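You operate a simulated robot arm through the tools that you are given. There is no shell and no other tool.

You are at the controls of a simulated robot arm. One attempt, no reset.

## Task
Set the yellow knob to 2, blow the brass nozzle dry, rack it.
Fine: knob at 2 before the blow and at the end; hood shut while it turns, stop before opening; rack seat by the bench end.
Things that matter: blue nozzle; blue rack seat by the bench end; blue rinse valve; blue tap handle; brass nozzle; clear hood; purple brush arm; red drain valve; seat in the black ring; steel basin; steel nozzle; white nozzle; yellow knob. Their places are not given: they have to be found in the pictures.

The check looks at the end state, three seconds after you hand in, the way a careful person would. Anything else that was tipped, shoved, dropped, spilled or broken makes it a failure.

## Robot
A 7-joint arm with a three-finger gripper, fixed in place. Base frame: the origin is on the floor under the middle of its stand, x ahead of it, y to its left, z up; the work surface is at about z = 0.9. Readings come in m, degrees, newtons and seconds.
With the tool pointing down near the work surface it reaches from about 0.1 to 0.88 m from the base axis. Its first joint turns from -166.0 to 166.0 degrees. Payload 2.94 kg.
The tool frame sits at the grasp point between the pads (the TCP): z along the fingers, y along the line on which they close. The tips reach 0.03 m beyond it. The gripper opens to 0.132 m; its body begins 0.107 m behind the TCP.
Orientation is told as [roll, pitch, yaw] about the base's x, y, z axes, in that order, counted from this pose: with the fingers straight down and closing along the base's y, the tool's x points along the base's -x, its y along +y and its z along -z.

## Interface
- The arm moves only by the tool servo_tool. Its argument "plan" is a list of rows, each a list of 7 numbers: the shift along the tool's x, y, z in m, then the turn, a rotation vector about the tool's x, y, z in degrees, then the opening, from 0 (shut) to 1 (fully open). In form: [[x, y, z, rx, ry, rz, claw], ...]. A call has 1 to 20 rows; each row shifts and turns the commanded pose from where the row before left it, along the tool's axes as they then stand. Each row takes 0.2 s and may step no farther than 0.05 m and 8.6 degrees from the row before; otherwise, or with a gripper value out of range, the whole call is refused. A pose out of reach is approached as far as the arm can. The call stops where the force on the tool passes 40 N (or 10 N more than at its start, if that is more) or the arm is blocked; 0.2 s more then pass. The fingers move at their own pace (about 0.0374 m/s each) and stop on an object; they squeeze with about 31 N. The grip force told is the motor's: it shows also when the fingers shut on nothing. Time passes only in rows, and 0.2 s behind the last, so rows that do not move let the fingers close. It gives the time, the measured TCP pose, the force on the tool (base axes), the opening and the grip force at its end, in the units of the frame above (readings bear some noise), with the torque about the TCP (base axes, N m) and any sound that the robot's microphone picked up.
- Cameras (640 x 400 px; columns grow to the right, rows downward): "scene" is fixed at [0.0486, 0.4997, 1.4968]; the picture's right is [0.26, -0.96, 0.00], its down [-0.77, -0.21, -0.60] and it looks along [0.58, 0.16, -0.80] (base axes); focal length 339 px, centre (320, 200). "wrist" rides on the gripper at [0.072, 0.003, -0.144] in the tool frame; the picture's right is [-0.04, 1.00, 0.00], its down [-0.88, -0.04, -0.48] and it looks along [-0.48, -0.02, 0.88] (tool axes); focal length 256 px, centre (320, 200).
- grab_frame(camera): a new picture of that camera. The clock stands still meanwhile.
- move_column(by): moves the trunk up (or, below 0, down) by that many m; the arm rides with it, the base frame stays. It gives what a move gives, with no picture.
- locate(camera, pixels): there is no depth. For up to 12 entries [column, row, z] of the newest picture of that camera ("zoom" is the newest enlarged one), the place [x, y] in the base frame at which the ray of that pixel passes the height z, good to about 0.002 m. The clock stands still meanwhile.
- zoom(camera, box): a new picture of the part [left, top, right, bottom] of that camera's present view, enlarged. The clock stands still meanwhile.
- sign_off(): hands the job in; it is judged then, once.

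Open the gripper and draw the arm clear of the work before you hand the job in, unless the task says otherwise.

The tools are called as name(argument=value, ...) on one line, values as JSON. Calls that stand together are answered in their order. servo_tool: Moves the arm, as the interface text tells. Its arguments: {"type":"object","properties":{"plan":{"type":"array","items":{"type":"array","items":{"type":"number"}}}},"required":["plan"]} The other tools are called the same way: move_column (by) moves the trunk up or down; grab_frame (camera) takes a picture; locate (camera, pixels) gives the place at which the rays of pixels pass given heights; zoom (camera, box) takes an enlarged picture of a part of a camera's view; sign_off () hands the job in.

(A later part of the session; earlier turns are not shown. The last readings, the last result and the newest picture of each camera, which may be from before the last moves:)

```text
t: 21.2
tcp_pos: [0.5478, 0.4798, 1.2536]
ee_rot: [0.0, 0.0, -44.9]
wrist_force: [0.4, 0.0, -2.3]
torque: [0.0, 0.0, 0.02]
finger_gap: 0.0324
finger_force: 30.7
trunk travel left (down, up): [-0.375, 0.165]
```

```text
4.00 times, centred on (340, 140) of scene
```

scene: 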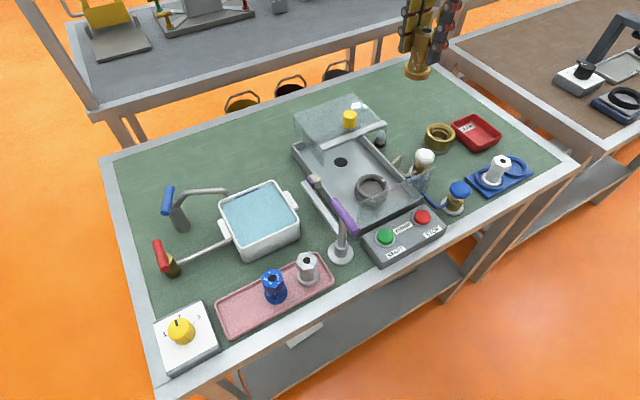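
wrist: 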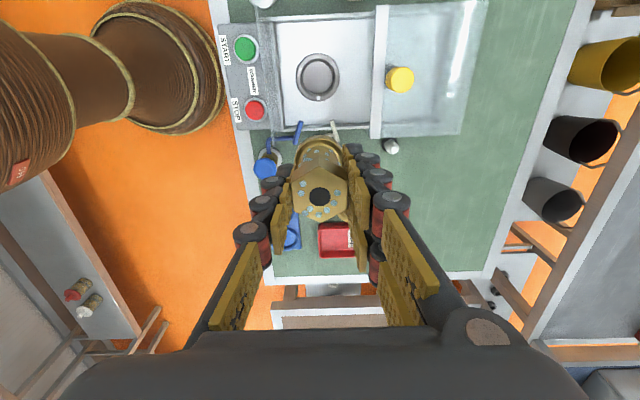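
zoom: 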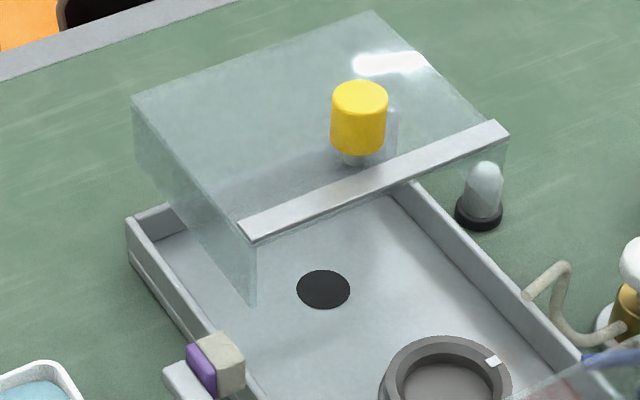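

I'll triangulate the ring, hood strip, handle, buttons and spout tips using matching points in both cameras.

locate(camera="wrist", pixels=[[318, 77.2, 0.93], [318, 77.2, 0.96], [376.9, 5.7, 0.98], [376.9, 5.7, 1.0], [370.4, 139, 0.98], [370.4, 139, 1.0], [402, 80, 1.0], [402, 80, 1.03], [331.8, 121.5, 0.95], [331.8, 121.5, 0.98], [300, 122, 0.95], [300, 122, 0.98]])

locate(camera="scene", pixels=[[372.3, 187.2, 0.93], [372.3, 187.2, 0.96], [322.5, 150, 0.98], [322.5, 150, 1.0], [387, 123.75, 0.98], [387, 123.75, 1.0], [349.75, 113.75, 1.0], [349.75, 113.75, 1.03], [391.9, 164, 0.95], [391.9, 164, 0.98], [406, 180.5, 0.95], [406, 180.5, 0.98]])

locate(camera="wrist", pixels=[[245.2, 49.2, 0.93], [245.2, 49.2, 0.96], [254.6, 110.1, 0.93], [254.6, 110.1, 0.96], [318.4, 97.9, 0.93], [318.4, 97.9, 0.96]])

locate(camera="scene", pixels=[[384.4, 233.3, 0.93], [384.4, 233.3, 0.96], [422.3, 215.8, 0.93], [422.3, 215.8, 0.96], [383.5, 180.4, 0.93], [383.5, 180.4, 0.96]])

```text
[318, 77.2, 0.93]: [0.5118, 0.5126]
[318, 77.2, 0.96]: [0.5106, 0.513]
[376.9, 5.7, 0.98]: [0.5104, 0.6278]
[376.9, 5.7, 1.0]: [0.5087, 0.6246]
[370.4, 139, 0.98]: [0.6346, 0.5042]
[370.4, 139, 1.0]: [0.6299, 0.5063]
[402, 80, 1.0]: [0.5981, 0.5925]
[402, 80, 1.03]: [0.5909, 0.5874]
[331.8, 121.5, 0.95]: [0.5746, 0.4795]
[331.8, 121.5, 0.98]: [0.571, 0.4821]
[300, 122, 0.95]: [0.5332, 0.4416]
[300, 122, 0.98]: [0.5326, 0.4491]
```

```text
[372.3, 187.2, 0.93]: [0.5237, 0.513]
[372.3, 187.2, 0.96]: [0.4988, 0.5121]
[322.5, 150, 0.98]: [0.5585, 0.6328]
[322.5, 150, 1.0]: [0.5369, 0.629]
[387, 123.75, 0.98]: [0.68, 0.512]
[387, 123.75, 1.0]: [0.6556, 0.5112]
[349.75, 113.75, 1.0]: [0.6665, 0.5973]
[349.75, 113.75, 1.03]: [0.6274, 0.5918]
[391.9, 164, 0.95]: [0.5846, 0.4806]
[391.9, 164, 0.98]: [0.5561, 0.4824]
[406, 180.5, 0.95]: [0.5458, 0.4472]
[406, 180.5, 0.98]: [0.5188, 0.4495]
```

```text
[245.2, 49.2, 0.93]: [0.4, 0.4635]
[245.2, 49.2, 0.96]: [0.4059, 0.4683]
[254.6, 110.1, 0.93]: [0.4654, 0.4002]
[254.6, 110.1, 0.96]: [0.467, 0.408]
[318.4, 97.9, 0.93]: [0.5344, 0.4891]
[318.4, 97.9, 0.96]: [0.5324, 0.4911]
```

```text
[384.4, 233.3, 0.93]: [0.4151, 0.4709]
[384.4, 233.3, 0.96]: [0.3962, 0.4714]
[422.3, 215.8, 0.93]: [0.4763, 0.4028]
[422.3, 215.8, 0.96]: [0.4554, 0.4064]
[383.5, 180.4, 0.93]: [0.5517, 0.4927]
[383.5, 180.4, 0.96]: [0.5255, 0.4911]
```

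Triangulation gives the ring centre at (0.511,0.513) with top z≈0.945, and the hood front at v≈0.80 with top z≈1.027. The handle top is at (0.583,0.583,1.064), START at (0.404,0.468,0.948) and STOP at (0.466,0.404,0.945). I'll check the clear front panel and basin walls next.

locate(camera="wrist", pixels=[[256.6, 6.9, 1.0], [256.6, 6.9, 1.02], [274, 145, 1.0], [274, 145, 1.02], [274, 22, 0.95], [285, 128, 0.95]])

locate(camera="scene", pixels=[[359.6, 201.7, 1.0], [359.6, 201.7, 1.02], [435.3, 166.9, 1.0], [435.3, 166.9, 1.02], [423, 197, 0.95], [354, 238, 0.93]])

zoom(camera="wrist", box=[260, 40, 380, 130])

```text
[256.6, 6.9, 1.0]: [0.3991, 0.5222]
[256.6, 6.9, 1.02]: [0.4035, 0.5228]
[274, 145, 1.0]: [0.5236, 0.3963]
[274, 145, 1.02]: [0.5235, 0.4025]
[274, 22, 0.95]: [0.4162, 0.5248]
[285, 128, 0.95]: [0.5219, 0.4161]
```

```text
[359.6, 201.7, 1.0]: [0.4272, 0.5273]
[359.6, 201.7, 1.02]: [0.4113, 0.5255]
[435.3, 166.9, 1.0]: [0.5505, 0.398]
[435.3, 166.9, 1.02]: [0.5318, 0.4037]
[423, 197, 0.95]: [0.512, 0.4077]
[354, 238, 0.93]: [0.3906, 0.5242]
```

```text
4.44 times, centred on (320, 85) of wrist
```

zoom: 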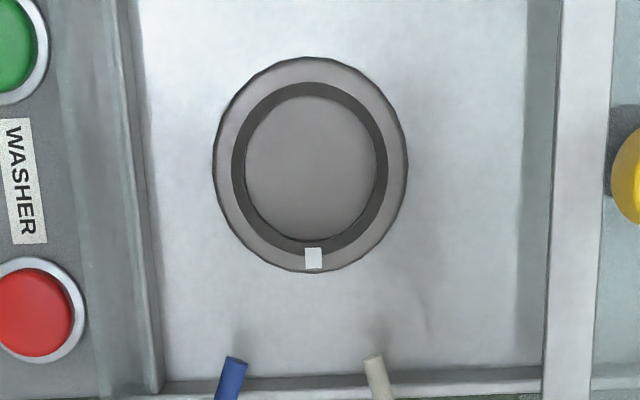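

The front panel top is at v≈0.656, z≈1.028. The ring inner opening is about 50–57 mm and the nozzle flange about 40 mm. I turn to yaw 0, which keeps the fingers off the panel and spouts, centre over (0.511,0.513) and descend to z≈1.06.

servo_tool(plan=[[0, 0, 0, 0, 0, -7.5, 0.15], [0, 0, 0, 0, 0, -7.5, 0.15], [0, 0, 0, 0, 0, -7.5, 0.15], [0, 0, 0, 0, 0, -7.5, 0.15], [0, 0, 0, 0, 0, -7.5, 0.15], [0, 0, 0, 0, 0, -7.4, 0.15], [0.0366, 0.033, 0, 0, 0, 0, 0.15], [0, 0, 0.048, 0, 0, 0, 0.15], [0, 0, 0.048, 0, 0, 0, 0.15], [0, 0, 0.048, 0, 0, 0, 0.15], [0, 0, 0.048, 0, 0, 0, 0.15], [0, 0, 0, 0, 0, 0, 0.15], [0, 0, 0, 0, 0, 0, 0.15]])

grab_frame(camera="wrist")

grab_frame(camera="scene")

```text
t: 24.0
tcp_pos: [0.5138, 0.5141, 1.0622]
ee_rot: [0.0, 0.1, -0.1]
wrist_force: [-0.1, 0.7, -2.5]
torque: [-0.02, 0.03, -0.02]
finger_gap: 0.0324
finger_force: 31.1
trunk travel left (down, up): [-0.375, 0.165]
```

```text
taken
```

wrist: 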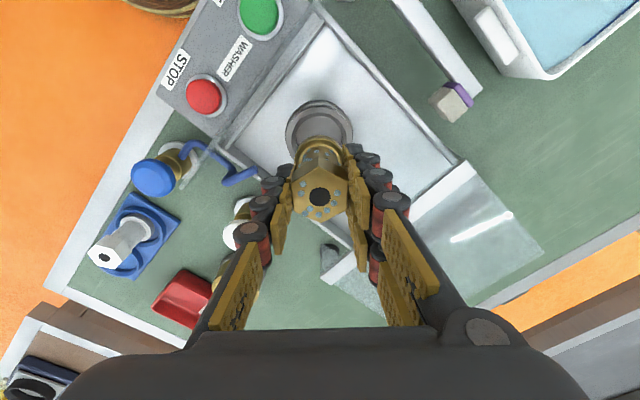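

```text
taken
```

scene: 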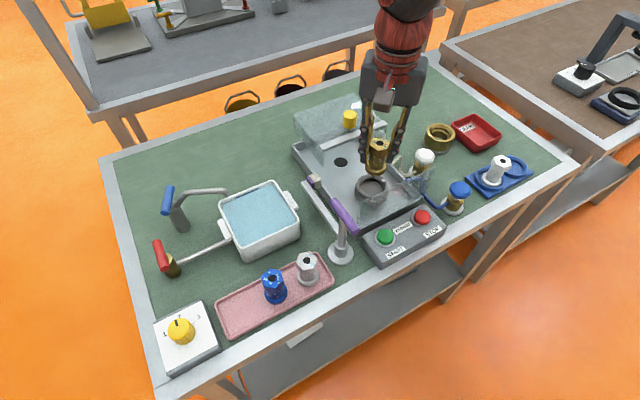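

The ring is visible behind the held nozzle at (318,128). I'll zoom to check lateral alignment.

zoom(camera="wrist", box=[260, 80, 380, 230])

zoom(camera="scene", box=[330, 120, 430, 220])

```text
2.67 times, centred on (320, 155) of wrist
```

zoom: 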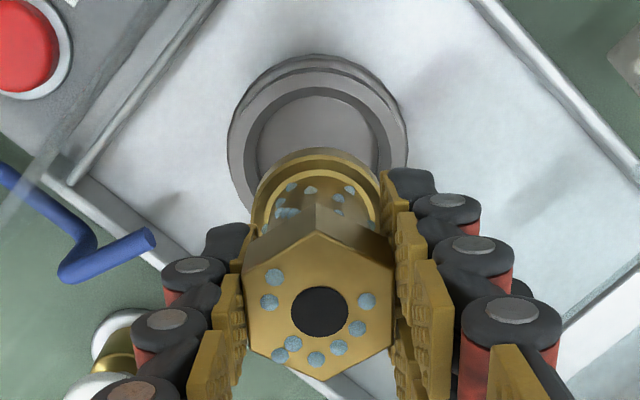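

```text
4.00 times, centred on (380, 170) of scene
```

zoom: 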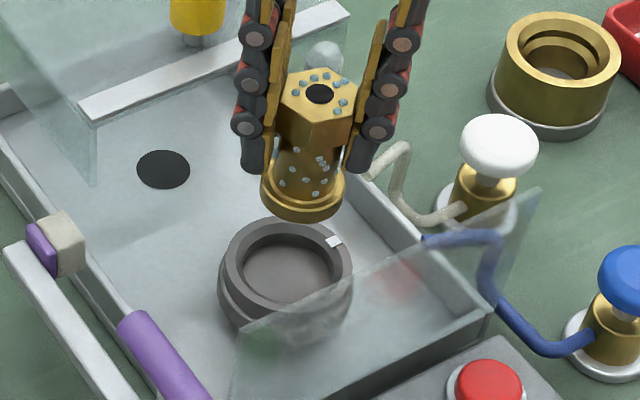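

Sideways the flange and ring line up, both at about column 318–319 of the zoom. I'll verify fore-aft with the ring's near rim edge points.

locate(camera="zoom", pixels=[[284, 247, 0.945], [334, 242, 0.947], [288, 255, 0.94]])

locate(camera="wrist", pixels=[[319.2, 100.6, 0.92], [319.2, 106.2, 0.945], [319.2, 113.7, 0.945], [286.5, 132, 0.945], [352.5, 132, 0.945], [319.2, 197, 1.069]])

```text
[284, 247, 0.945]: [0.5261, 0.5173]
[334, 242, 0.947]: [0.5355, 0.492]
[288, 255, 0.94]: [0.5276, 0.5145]
```

```text
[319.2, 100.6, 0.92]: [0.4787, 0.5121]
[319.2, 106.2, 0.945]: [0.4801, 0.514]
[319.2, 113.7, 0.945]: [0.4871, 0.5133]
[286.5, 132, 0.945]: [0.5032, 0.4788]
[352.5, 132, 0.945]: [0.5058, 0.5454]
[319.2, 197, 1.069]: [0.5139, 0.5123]
```

Nozzle and ring centres agree within 1 mm. I descend to just above the ring rim (z≈1.012), then go on in small steps.

servo_tool(plan=[[0, 0, 0.02, 0, 0, 0, 0.15], [0, 0, 0.02, 0, 0, 0, 0.15], [0, 0, 0.01, 0, 0, 0, 0.15], [0, 0, 0, 0, 0, 0, 0.15]])

zoom(camera="scene", box=[330, 120, 430, 220])

zoom(camera="wrist", box=[240, 60, 400, 230])

```text
t: 25.0
tcp_pos: [0.5133, 0.5115, 1.0132]
ee_rot: [0.0, -0.1, 0.0]
wrist_force: [0.5, -0.3, -2.3]
torque: [-0.02, -0.02, -0.03]
finger_gap: 0.0323
finger_force: 31.1
trunk travel left (down, up): [-0.375, 0.165]
```

```text
4.00 times, centred on (380, 170) of scene
```

zoom: 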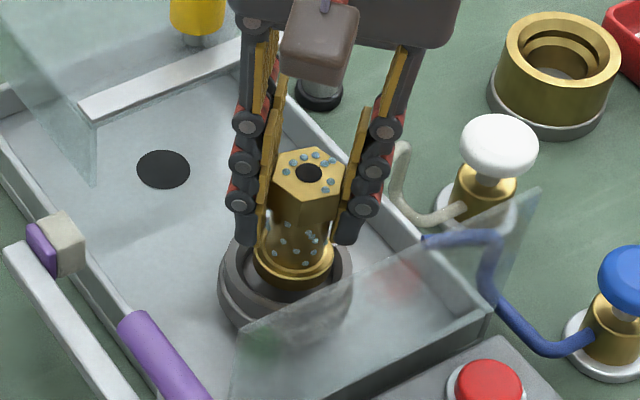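

```text
2.35 times, centred on (320, 145) of wrist
```

zoom: 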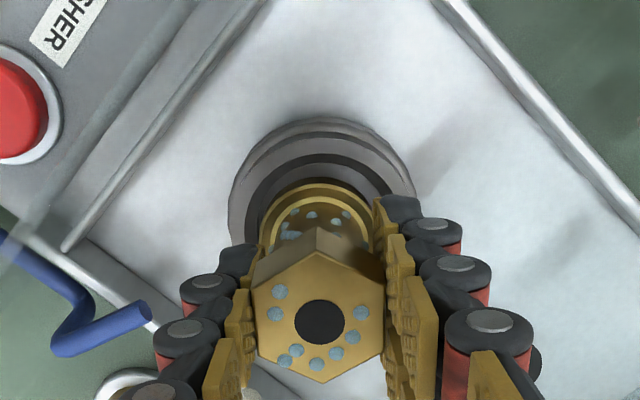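

The nozzle looks centred over the ring in both views. I lower in 3 mm steps and watch the vertical force.

servo_tool(plan=[[0, 0, 0.003, 0, 0, 0, 0.15], [0, 0, 0.003, 0, 0, 0, 0.15], [0, 0, 0.003, 0, 0, 0, 0.15], [0, 0, 0.003, 0, 0, 0, 0.15]])

```text
t: 26.0
tcp_pos: [0.5116, 0.5125, 1.0004]
ee_rot: [0.1, 0.0, 0.0]
wrist_force: [-0.2, -0.2, -2.1]
torque: [-0.03, 0.0, -0.02]
finger_gap: 0.0323
finger_force: 30.8
trunk travel left (down, up): [-0.375, 0.165]
```

Still free, with only the nozzle weight of about -2.2 N showing. I continue in 2.5 mm steps.

servo_tool(plan=[[0, 0, 0.0025, 0, 0, 0, 0.15], [0, 0, 0.0025, 0, 0, 0, 0.15], [0, 0, 0.0025, 0, 0, 0, 0.15]])

zoom(camera="scene", box=[330, 120, 430, 220])

```text
t: 26.8
tcp_pos: [0.5133, 0.5111, 0.9974]
ee_rot: [0.3, -0.2, 0.0]
wrist_force: [-3.7, -2.9, 25.9]
torque: [0.03, 0.2, 0.03]
finger_gap: 0.0324
finger_force: 30.9
trunk travel left (down, up): [-0.375, 0.165]
```

```text
4.00 times, centred on (380, 170) of scene
```

zoom: 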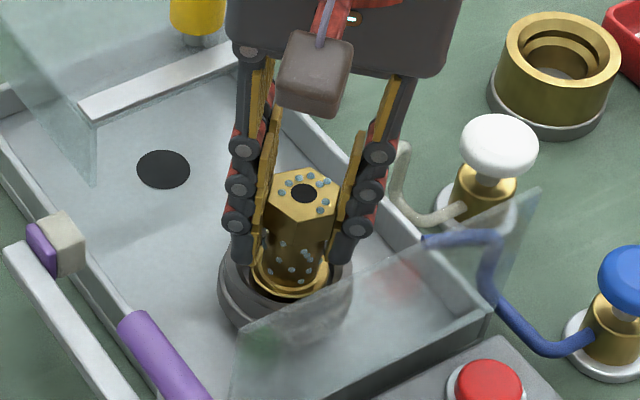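

Contact is at z≈0.9975 with 26 N up, so the nozzle base is at about 0.938, inside the ring. I'll zoom closer to check the flange isn't riding on the rim.

zoom(camera="scene", box=[355, 155, 405, 205])

zoom(camera="wrist", box=[270, 80, 370, 180])

```text
8.00 times, centred on (380, 180) of scene
```

zoom: 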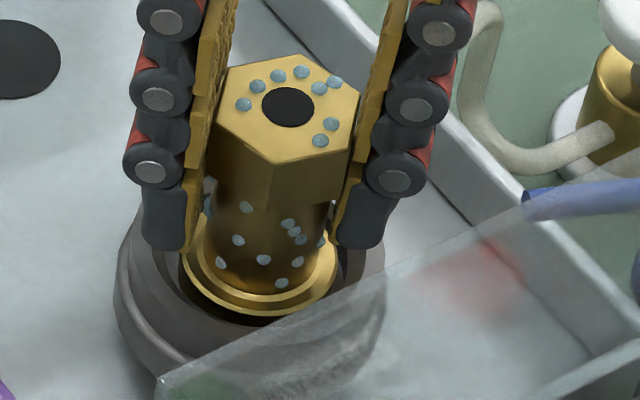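

```text
4.00 times, centred on (320, 130) of wrist
```

zoom: 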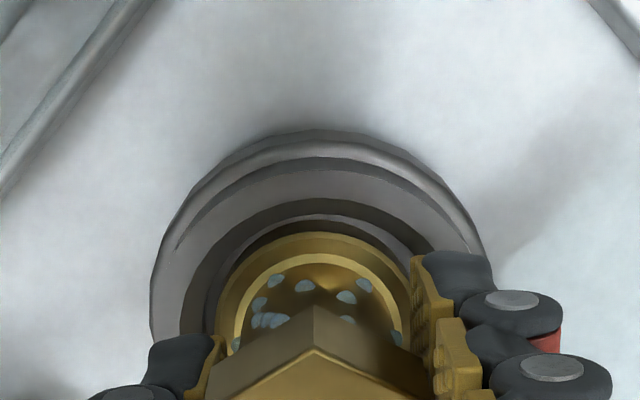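

The flange is down inside the recess with a small gap all around. I relax the downward push by 3 mm, then open to about 0.055 m.

servo_tool(plan=[[0, 0, -0.003, 0, 0, 0, 0.15], [0, 0, 0, 0, 0, 0, 0.15], [0, 0, 0, 0, 0, 0, 0.42], [0, 0, 0, 0, 0, 0, 0.42], [0, 0, 0, 0, 0, 0, 0.42], [0, 0, 0, 0, 0, 0, 0.42]])

zoom(camera="scene", box=[340, 140, 420, 210])

```text
t: 28.2
tcp_pos: [0.5131, 0.5118, 0.9946]
ee_rot: [0.0, 0.0, -0.1]
wrist_force: [-0.1, 0.6, 0.0]
torque: [0.04, 0.0, -0.03]
finger_gap: 0.0556
finger_force: 0.1
trunk travel left (down, up): [-0.375, 0.165]
```

```text
5.71 times, centred on (380, 175) of scene
```

zoom: 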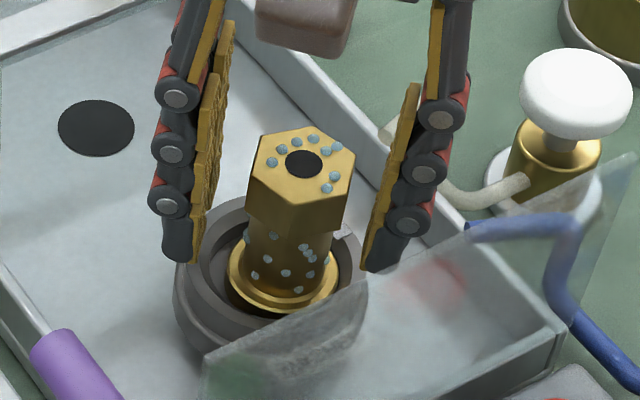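

The nozzle stands upright in the seat, free of the fingers. I rise straight up 0.12 m and look from above.

servo_tool(plan=[[0, 0, -0.02, 0, 0, 0, 0.42], [0, 0, -0.04, 0, 0, 0, 0.42], [0, 0, -0.045, 0, 0, 0, 0.42], [0, 0, -0.045, 0, 0, 0, 0.42], [0, 0, 0, 0, 0, 0, 0.42]])

grab_frame(camera="wrist")

zoom(camera="wrist", box=[250, 80, 390, 200])

grab_frame(camera="scene")

zoom(camera="scene", box=[340, 140, 420, 220])

```text
t: 29.4
tcp_pos: [0.5099, 0.5101, 1.1431]
ee_rot: [0.0, 0.0, -0.1]
wrist_force: [-0.7, -0.5, -0.3]
torque: [0.02, 0.0, 0.01]
finger_gap: 0.0555
finger_force: 0.0
trunk travel left (down, up): [-0.375, 0.165]
```

```text
taken
```

wrist: 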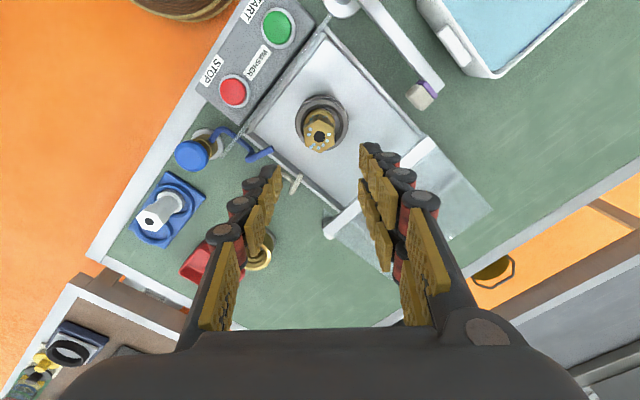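

```text
3.33 times, centred on (320, 140) of wrist
```

zoom: 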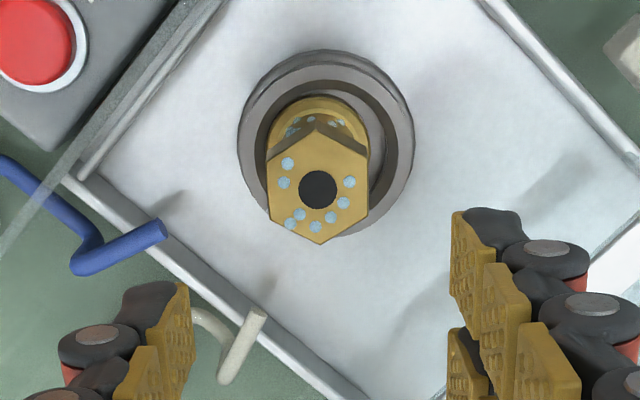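

```text
taken
```

scene: 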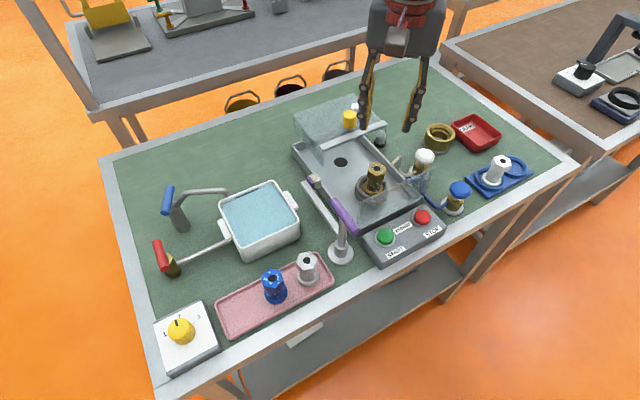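

```text
5.00 times, centred on (380, 180) of scene
```

zoom: 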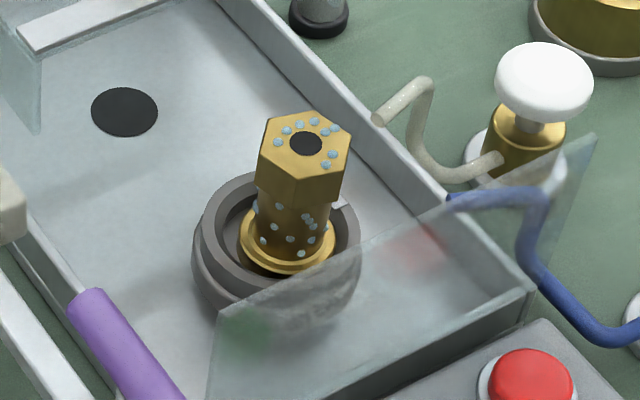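

The nozzle is upright but looks about 2–3 mm off-centre toward -y in the recess. I'll zoom further in both views to judge the gap and any tilt.

zoom(camera="wrist", box=[290, 85, 354, 160])

zoom(camera="scene", box=[352, 156, 398, 202])

```text
5.33 times, centred on (322, 122) of wrist
```

zoom: 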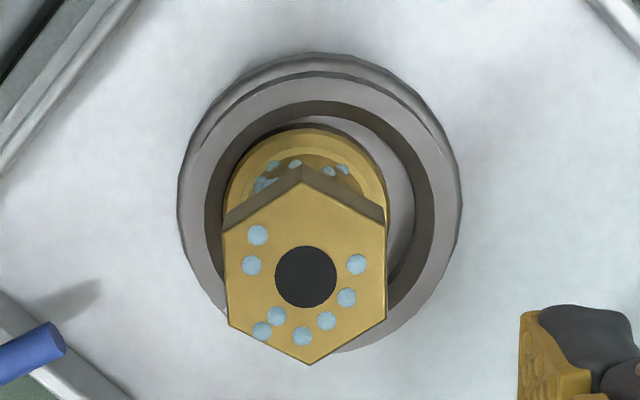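

```text
8.70 times, centred on (375, 179) of scene
```

zoom: 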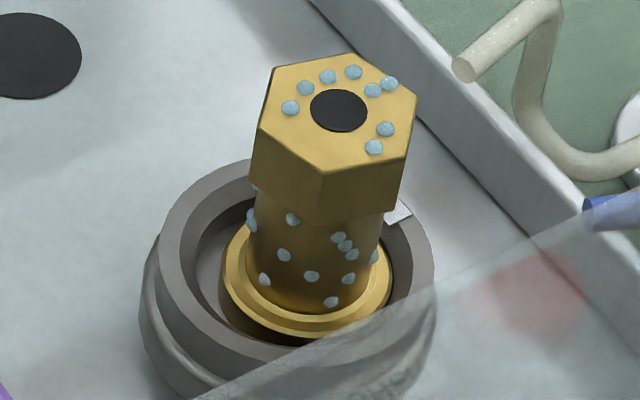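

The flange sits fully inside the recess and upright, just resting toward one side of its play, which is acceptable. Next is the hood: I turn to yaw -45 and move above its yellow handle near (0.583,0.583), staying high.

servo_tool(plan=[[0, 0, 0, 0, 0, 7.5, 0.5], [0, 0, 0, 0, 0, 7.5, 0.5], [0, 0, 0, 0, 0, 7.5, 0.5], [0, 0, 0, 0, 0, 7.5, 0.5], [0, 0, 0, 0, 0, 7.5, 0.5], [0, 0, 0, 0, 0, 7.5, 0.5], [0, 0.0345, 0, 0, 0, 0, 0.5], [0, 0.0345, 0, 0, 0, 0, 0.5], [0, 0.0345, 0, 0, 0, 0, 0.5], [0, 0, 0, 0, 0, 0, 0.5], [0, 0, 0, 0, 0, 0, 0.5]])

grab_frame(camera="wrist")

grab_frame(camera="scene")

```text
t: 31.8
tcp_pos: [0.5848, 0.5841, 1.1458]
ee_rot: [-0.2, 0.0, -45.2]
wrist_force: [0.4, -0.1, 0.5]
torque: [0.01, 0.01, 0.04]
finger_gap: 0.0661
finger_force: 0.1
trunk travel left (down, up): [-0.375, 0.165]
```

```text
taken
```

wrist: 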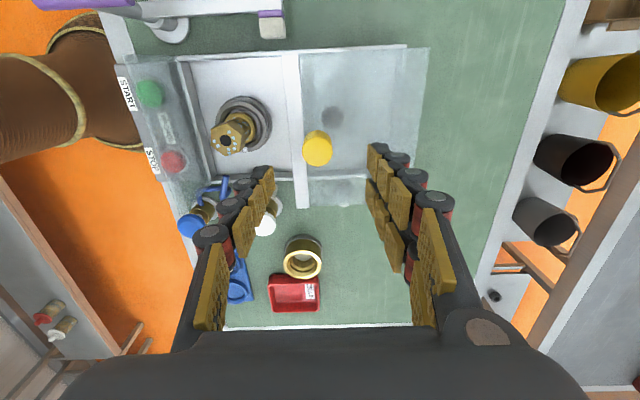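

```text
taken
```

scene: 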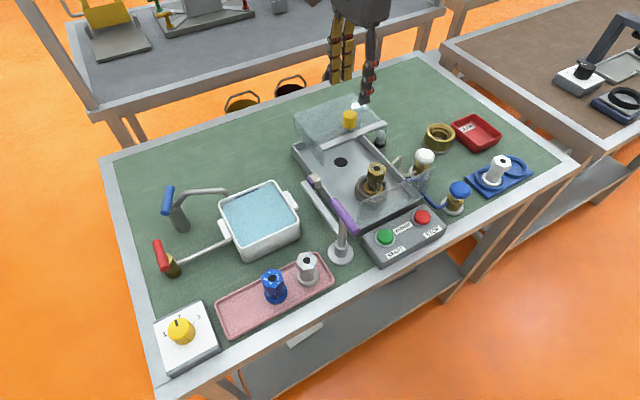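

The handle is at (317,148) between the fingers. I'll check its position at the top-face height.

zoom(camera="wrist", box=[270, 100, 370, 200])

locate(camera="wrist", pixels=[[317, 150, 1.06], [317, 150, 1.064], [317, 150, 1.07]])

```text
4.00 times, centred on (320, 150) of wrist
```

zoom: 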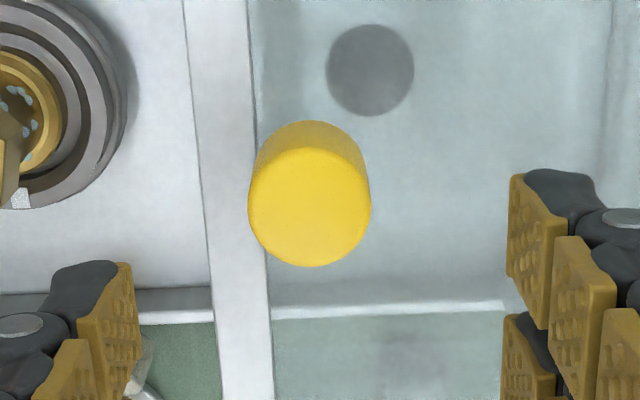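

```text
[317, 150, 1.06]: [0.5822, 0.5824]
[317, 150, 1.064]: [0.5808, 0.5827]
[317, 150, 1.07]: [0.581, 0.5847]
```

The handle centre is about 2–3 mm toward -tool y. I shift and descend to z≈1.067, keeping the tips just above the hood's top sheet.

servo_tool(plan=[[0.0005, -0.003, 0.03, 0, 0, 0, 0.5], [0, 0, 0.03, 0, 0, 0, 0.5], [0, 0, 0.018, 0, 0, 0, 0.5], [0, 0, 0, 0, 0, 0, 0.5], [0, 0, 0, 0, 0, 0, 0.5]])

zoom(camera="wrist", box=[220, 100, 420, 240])

zoom(camera="scene", box=[300, 60, 420, 160])

```text
t: 33.0
tcp_pos: [0.5819, 0.5806, 1.0681]
ee_rot: [0.1, 0.0, -45.1]
wrist_force: [-0.2, 0.6, -0.1]
torque: [0.01, -0.01, -0.02]
finger_gap: 0.066
finger_force: 0.0
trunk travel left (down, up): [-0.375, 0.165]
```

```text
2.86 times, centred on (320, 170) of wrist
```

zoom: 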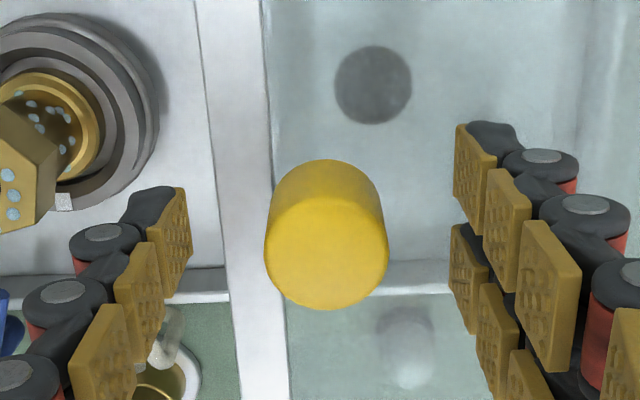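

```text
4.00 times, centred on (360, 110) of scene
```

zoom: 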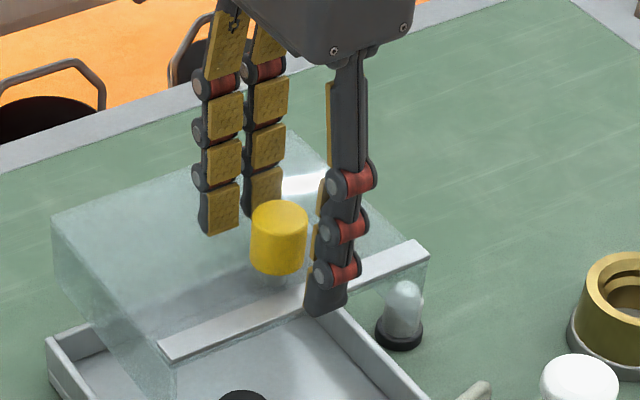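

The handle sits between the single finger and the pair. I close on it.

servo_tool(plan=[[0, 0, 0, 0, 0, 0, 0.18], [0, 0, 0, 0, 0, 0, 0.18], [0, 0, 0, 0, 0, 0, 0.18], [0, 0, 0, 0, 0, 0, 0.18], [0, 0, 0, 0, 0, 0, 0.18]])

zoom(camera="wrist", box=[220, 100, 420, 240])

```text
t: 34.2
tcp_pos: [0.5826, 0.5823, 1.0681]
ee_rot: [0.0, 0.0, -45.1]
wrist_force: [1.6, 1.2, -0.4]
torque: [0.02, -0.08, -0.06]
finger_gap: 0.026
finger_force: 34.9
trunk travel left (down, up): [-0.375, 0.165]
```

```text
2.86 times, centred on (320, 170) of wrist
```

zoom: 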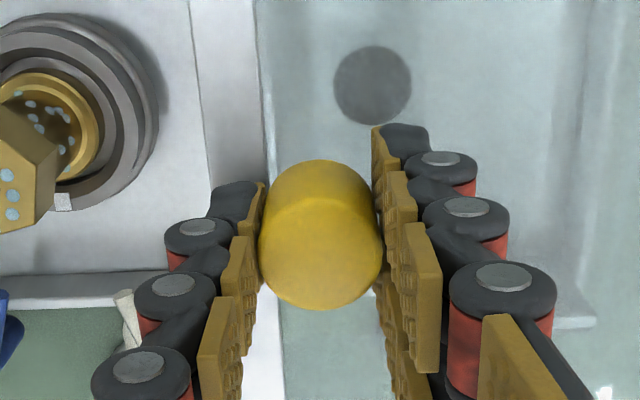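

The handle is gripped at 26 mm. I start sliding the hood forward along tool -y, 30 mm first, watching the force.

servo_tool(plan=[[0, -0.005, 0, 0, 0, 0, 0.15], [0, -0.01, 0, 0, 0, 0, 0.15], [0, -0.015, 0, 0, 0, 0, 0.15]])

grab_frame(camera="scene")

```text
t: 35.0
tcp_pos: [0.5607, 0.5584, 1.0674]
ee_rot: [-0.1, 0.0, -45.1]
wrist_force: [-1.3, -1.9, -0.5]
torque: [-0.16, 0.21, -0.15]
finger_gap: 0.0256
finger_force: 45.9
trunk travel left (down, up): [-0.375, 0.165]
```

```text
taken
```

scene: 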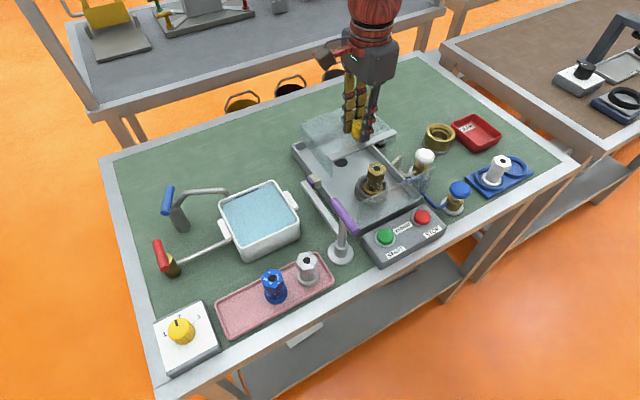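

The hood slides freely at about 2 N. I'll zoom to check its strip and sides will clear the nozzle and spouts before going on.

zoom(camera="scene", box=[290, 100, 440, 220])

```text
3.33 times, centred on (365, 160) of scene
```

zoom: 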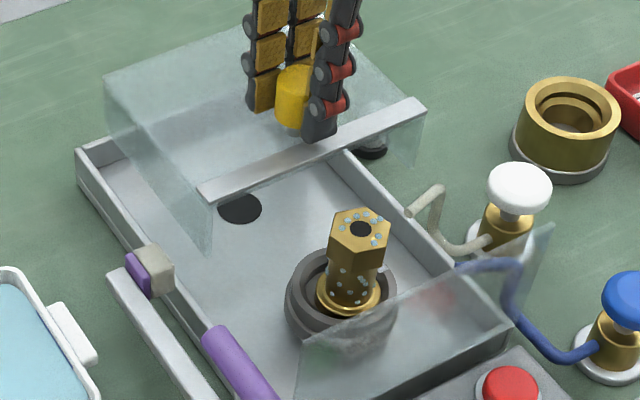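

The beige spout tip is next in line at v≈0.745. I advance 25 mm slowly and check the force.

servo_tool(plan=[[0, -0.006, 0, 0, 0, 0, 0.15], [0, -0.006, 0, 0, 0, 0, 0.15], [0, -0.006, 0, 0, 0, 0, 0.15], [0, -0.006, 0, 0, 0, 0, 0.15]])

zoom(camera="scene", box=[330, 110, 450, 210])

```text
t: 36.0
tcp_pos: [0.5459, 0.5421, 1.0679]
ee_rot: [0.1, 0.0, -45.0]
wrist_force: [0.5, -2.8, 6.8]
torque: [0.02, -0.04, -0.14]
finger_gap: 0.0259
finger_force: 44.7
trunk travel left (down, up): [-0.375, 0.165]
```

```text
4.00 times, centred on (390, 160) of scene
```

zoom: 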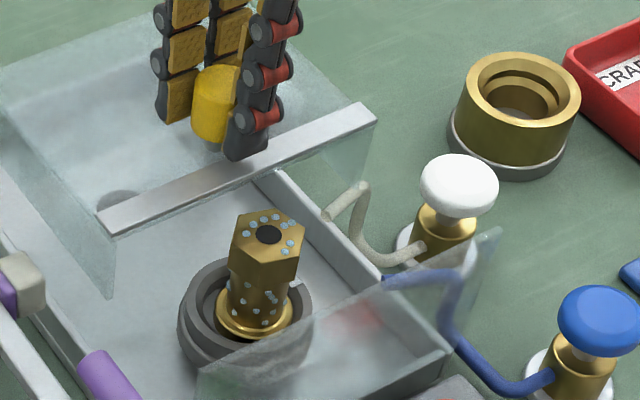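

Forces are still small, about 7 N vertical and 3 N lateral. I continue another 24 mm in small steps.

servo_tool(plan=[[0, -0.006, 0, 0, 0, 0, 0.15], [0, -0.006, 0, 0, 0, 0, 0.15], [0, -0.006, 0, 0, 0, 0, 0.15], [0, -0.006, 0, 0, 0, 0, 0.15]])

zoom(camera="scene", box=[330, 110, 450, 210])

```text
t: 37.0
tcp_pos: [0.5284, 0.5265, 1.0675]
ee_rot: [0.0, 0.0, -45.2]
wrist_force: [1.2, -2.4, 11.0]
torque: [-0.04, -0.05, -0.13]
finger_gap: 0.0258
finger_force: 45.1
trunk travel left (down, up): [-0.375, 0.165]
```

```text
4.00 times, centred on (390, 160) of scene
```

zoom: 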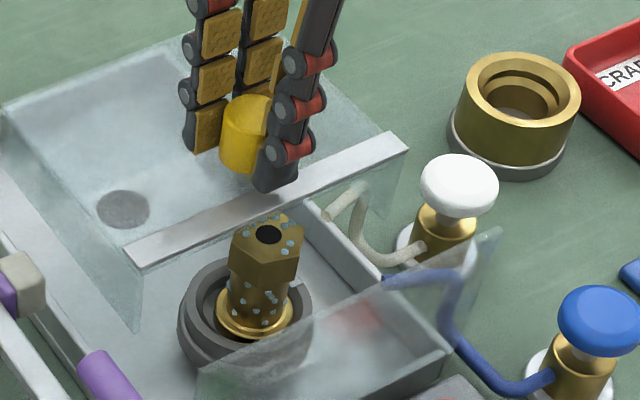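

Vertical load crept up to 11 N with little lateral load, so I ease up 1 mm while continuing to slide.

servo_tool(plan=[[0, -0.004, -0.001, 0, 0, 0, 0.15], [0, -0.006, 0, 0, 0, 0, 0.15], [0, -0.006, 0, 0, 0, 0, 0.15]])

zoom(camera="scene", box=[330, 110, 450, 210])

```text
t: 37.8
tcp_pos: [0.5163, 0.5145, 1.0671]
ee_rot: [-0.1, -0.1, -45.2]
wrist_force: [0.6, -3.3, 5.7]
torque: [-0.12, -0.04, -0.17]
finger_gap: 0.0258
finger_force: 45.3
trunk travel left (down, up): [-0.375, 0.165]
```

```text
4.00 times, centred on (390, 160) of scene
```

zoom: 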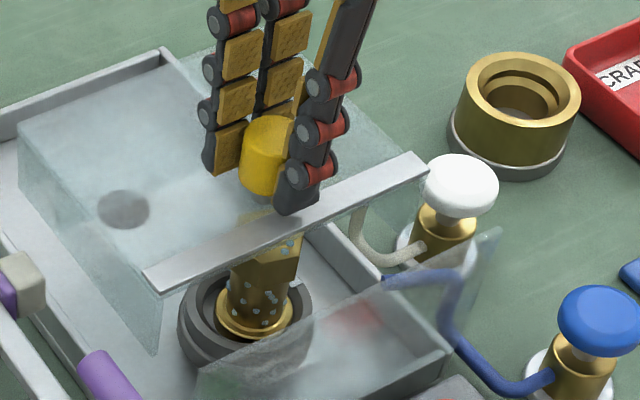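

The strip passes over the nozzle cleanly, with about 5 cm remaining to the front panel. I continue 36 mm, then finish slowly.

servo_tool(plan=[[0, -0.008, -0.0005, 0, 0, 0, 0.15], [0, -0.008, 0, 0, 0, 0, 0.15], [0, -0.008, 0, 0, 0, 0, 0.15], [0, -0.006, 0, 0, 0, 0, 0.15], [0, -0.004, 0, 0, 0, 0, 0.15]])

zoom(camera="scene", box=[330, 130, 450, 230])

```text
t: 39.0
tcp_pos: [0.4919, 0.49, 1.0682]
ee_rot: [-0.3, 0.0, -45.2]
wrist_force: [-0.2, -1.7, -5.0]
torque: [0.0, 0.0, -0.13]
finger_gap: 0.0255
finger_force: 44.5
trunk travel left (down, up): [-0.375, 0.165]
```

```text
4.00 times, centred on (390, 180) of scene
```

zoom: 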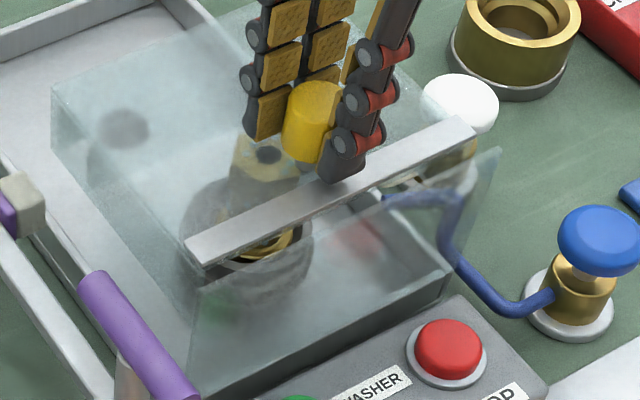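

Almost closed, with the strip about 1.5 cm from the front panel. I continue in 3 mm steps until it seats.

servo_tool(plan=[[0, -0.003, 0.0005, 0, 0, 0, 0.15], [0, -0.003, 0, 0, 0, 0, 0.15], [0, -0.003, 0, 0, 0, 0, 0.15], [0, -0.003, 0, 0, 0, 0, 0.15]])

zoom(camera="scene", box=[330, 130, 450, 230])

```text
t: 40.0
tcp_pos: [0.4881, 0.4869, 1.0677]
ee_rot: [0.2, -0.1, -45.1]
wrist_force: [24.2, 15.3, -14.1]
torque: [0.09, -0.88, -0.23]
finger_gap: 0.0255
finger_force: 44.9
trunk travel left (down, up): [-0.375, 0.165]
```

```text
4.00 times, centred on (390, 180) of scene
```

zoom: 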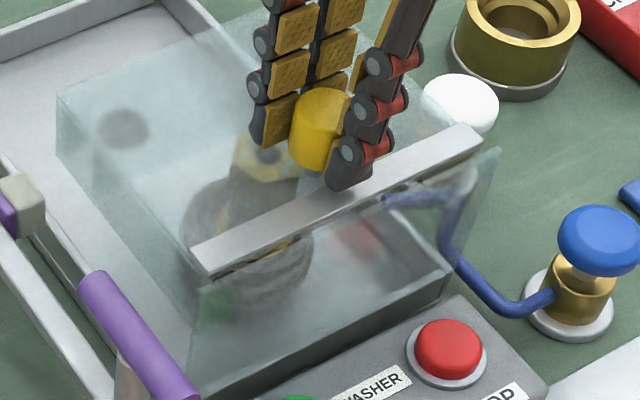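

It stopped with about 28 N of resistance at total travel of roughly 0.134 m. I relax the push by 3 mm and look from the wrist to see whether the strip has met the front panel.

servo_tool(plan=[[0, 0.004, 0, 0, 0, 0, 0.15], [0, 0, 0, 0, 0, 0, 0.15]])

grab_frame(camera="wrist")

zoom(camera="wrist", box=[160, 60, 420, 260])

zoom(camera="scene", box=[345, 150, 445, 230])

```text
t: 40.6
tcp_pos: [0.4895, 0.4876, 1.0667]
ee_rot: [0.0, -0.1, -45.1]
wrist_force: [16.1, 8.8, -2.5]
torque: [0.24, -0.32, -0.24]
finger_gap: 0.0258
finger_force: 45.3
trunk travel left (down, up): [-0.375, 0.165]
```

```text
taken
```

wrist: 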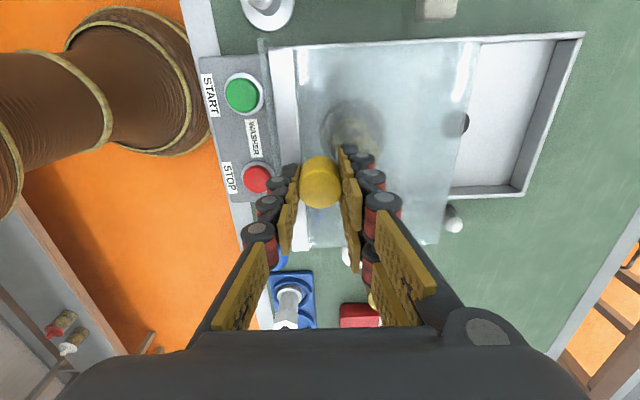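

```text
2.00 times, centred on (290, 160) of wrist
```

zoom: 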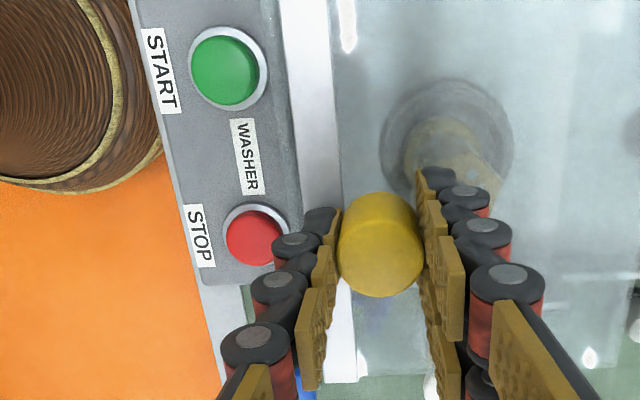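

```text
5.00 times, centred on (395, 190) of scene
```

zoom: 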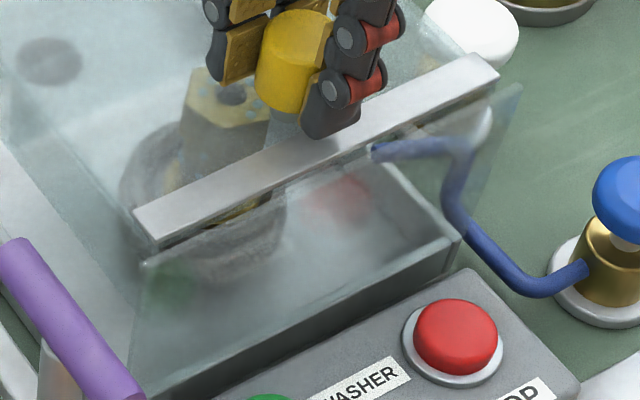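

I'll triangulate the strip's front edge against the panel's top edge to measure any remaining gap.

grab_frame(camera="scene")

locate(camera="scene", pixels=[[361, 197.6, 1.025], [361, 197.6, 1.03], [430.6, 166, 1.025], [430.6, 166, 1.03], [359.4, 203, 1.025], [359.4, 203, 1.03], [435, 167, 1.025], [435, 167, 1.03]])

zoom(camera="wrist", box=[230, 30, 330, 110])

```text
taken
```

scene: 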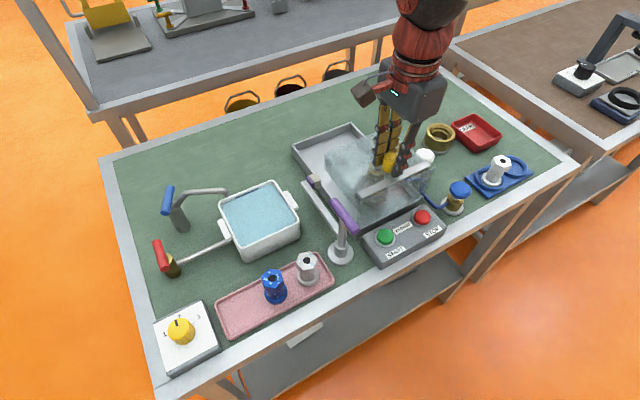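

```text
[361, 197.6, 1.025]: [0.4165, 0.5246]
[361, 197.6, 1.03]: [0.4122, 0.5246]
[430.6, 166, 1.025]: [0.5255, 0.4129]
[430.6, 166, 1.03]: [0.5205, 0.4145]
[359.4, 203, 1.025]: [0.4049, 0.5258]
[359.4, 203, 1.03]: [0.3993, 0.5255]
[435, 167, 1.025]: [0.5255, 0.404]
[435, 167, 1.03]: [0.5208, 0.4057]
```

```text
5.00 times, centred on (280, 70) of wrist
```

zoom: 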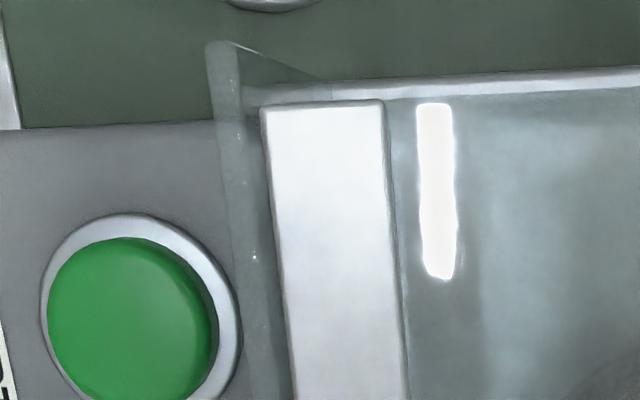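

Only a 2–3 mm seam remains, uniform along the strip, and the hood is against its stop, so it is shut. I ease the push, open the fingers and rise straight up.

servo_tool(plan=[[0, 0.0015, 0, 0, 0, 0, 0.15], [0, 0, 0, 0, 0, 0, 0.5], [0, 0, 0, 0, 0, 0, 0.5], [0, 0, 0, 0, 0, 0, 0.5], [0, 0, 0, 0, 0, 0, 0.5], [0, 0, -0.02, 0, 0, 0, 0.5], [0, 0, -0.04, 0, 0, 0, 0.5], [0, 0, -0.04, 0, 0, 0, 0.5], [0, 0, 0, 0, 0, 0, 0.5]])

grab_frame(camera="wrist")

grab_frame(camera="scene")

zoom(camera="scene", box=[290, 100, 470, 250])

```text
t: 42.6
tcp_pos: [0.488, 0.4875, 1.1689]
ee_rot: [0.0, 0.0, -45.1]
wrist_force: [0.6, 0.4, -0.1]
torque: [-0.04, 0.0, 0.03]
finger_gap: 0.0661
finger_force: 0.0
trunk travel left (down, up): [-0.375, 0.165]
```

```text
taken
```

wrist: 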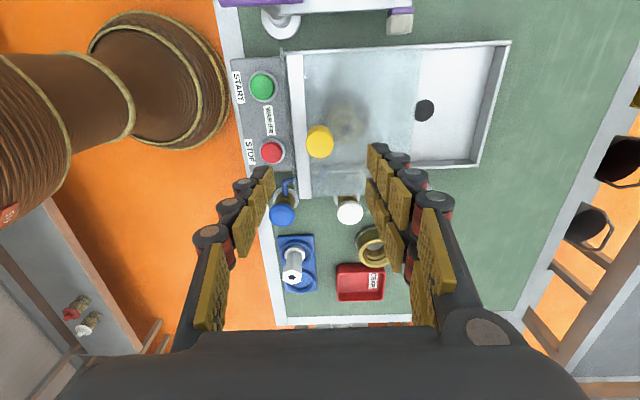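

```text
taken
```

scene: 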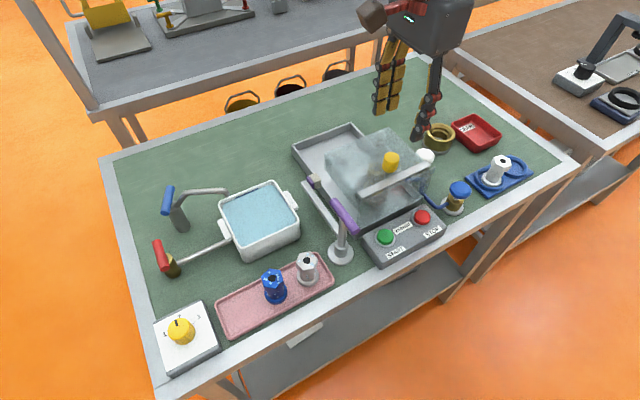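

```text
2.67 times, centred on (380, 175) of scene
```

zoom: 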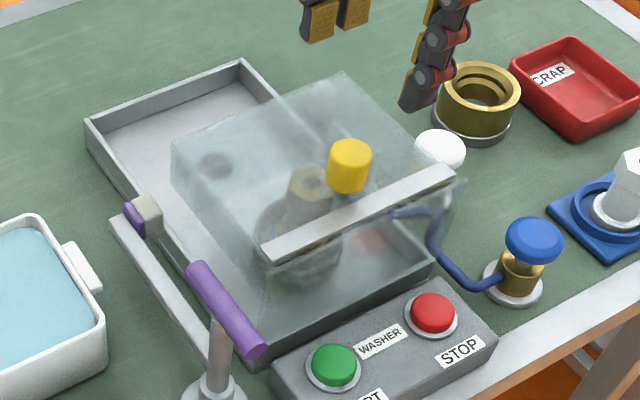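

The hood is closed and the handle is free. Before starting, I'll look closely at the white and blue valves and the lamp for markings.

zoom(camera="wrist", box=[260, 150, 400, 250])

zoom(camera="wrist", box=[220, 50, 400, 180])

zoom(camera="scene", box=[400, 120, 490, 220])

```text
4.00 times, centred on (330, 200) of wrist
```

zoom: 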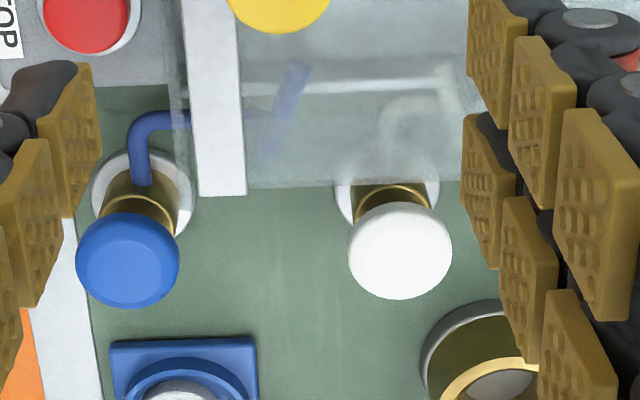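

```text
3.08 times, centred on (310, 115) of wrist
```

zoom: 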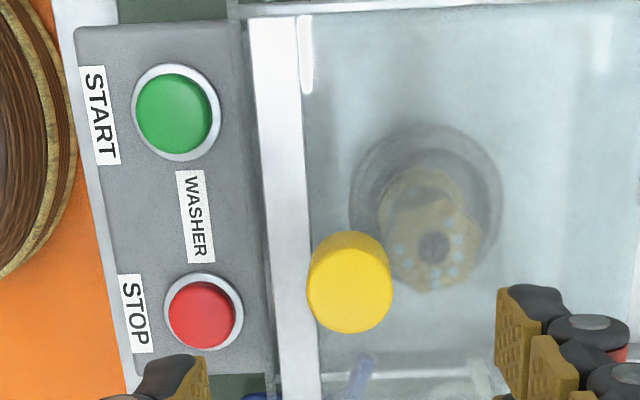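

```text
4.00 times, centred on (445, 170) of scene
```

zoom: 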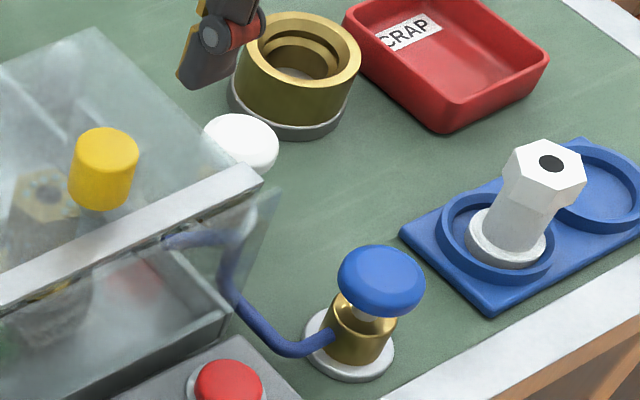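

Both spouts reach under the shut hood and the droplets are still visible on the nozzle. Next is START: I close the fingers, turn to yaw +45 so the hand is slim toward the front panel, and move above (0.404,0.468).

servo_tool(plan=[[0, 0, 0, 0, 0, -7.5, 0], [0, 0, 0, 0, 0, -7.5, 0], [0, 0, 0, 0, 0, -7.5, 0], [0, 0, 0, 0, 0, -7.5, 0], [0, 0, 0, 0, 0, -7.5, 0], [0, 0, 0, 0, 0, -7.5, 0], [0, 0, 0, 0, 0, -7.5, 0], [0, 0, 0, 0, 0, -7.5, 0], [0, 0, 0, 0, 0, -7.5, 0], [0, 0, 0, 0, 0, -7.5, 0], [0, 0, 0, 0, 0, -7.5, 0], [0, 0, 0, 0, 0, -7.5, 0], [0.0368, 0.023, 0, 0, 0, 0, 0], [0.0367, 0.0229, 0, 0, 0, 0, 0], [0, 0, 0.04, 0, 0, 0, 0], [0, 0, 0.04, 0, 0, 0, 0], [0, 0, 0, 0, 0, 0, 0], [0, 0, 0, 0, 0, 0, 0]])

grab_frame(camera="wrist")

grab_frame(camera="scene")

```text
t: 46.4
tcp_pos: [0.4034, 0.4683, 1.0877]
ee_rot: [0.1, 0.0, 44.9]
wrist_force: [0.0, -0.9, -0.1]
torque: [0.04, 0.04, 0.01]
finger_gap: 0.0
finger_force: 28.6
trunk travel left (down, up): [-0.375, 0.165]
```

```text
taken
```

wrist: 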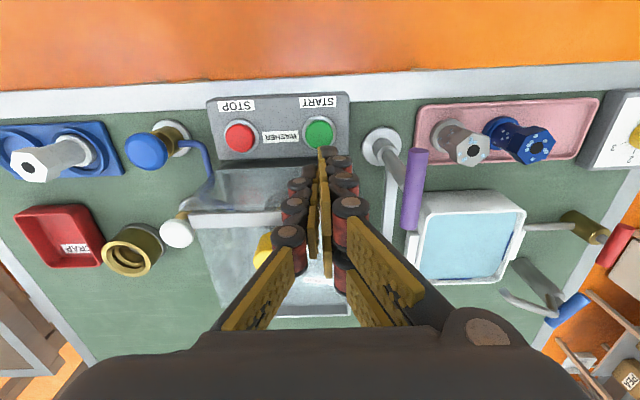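

```text
taken
```

scene: 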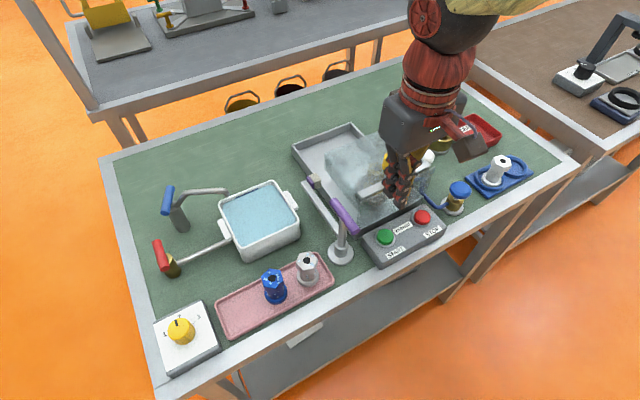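

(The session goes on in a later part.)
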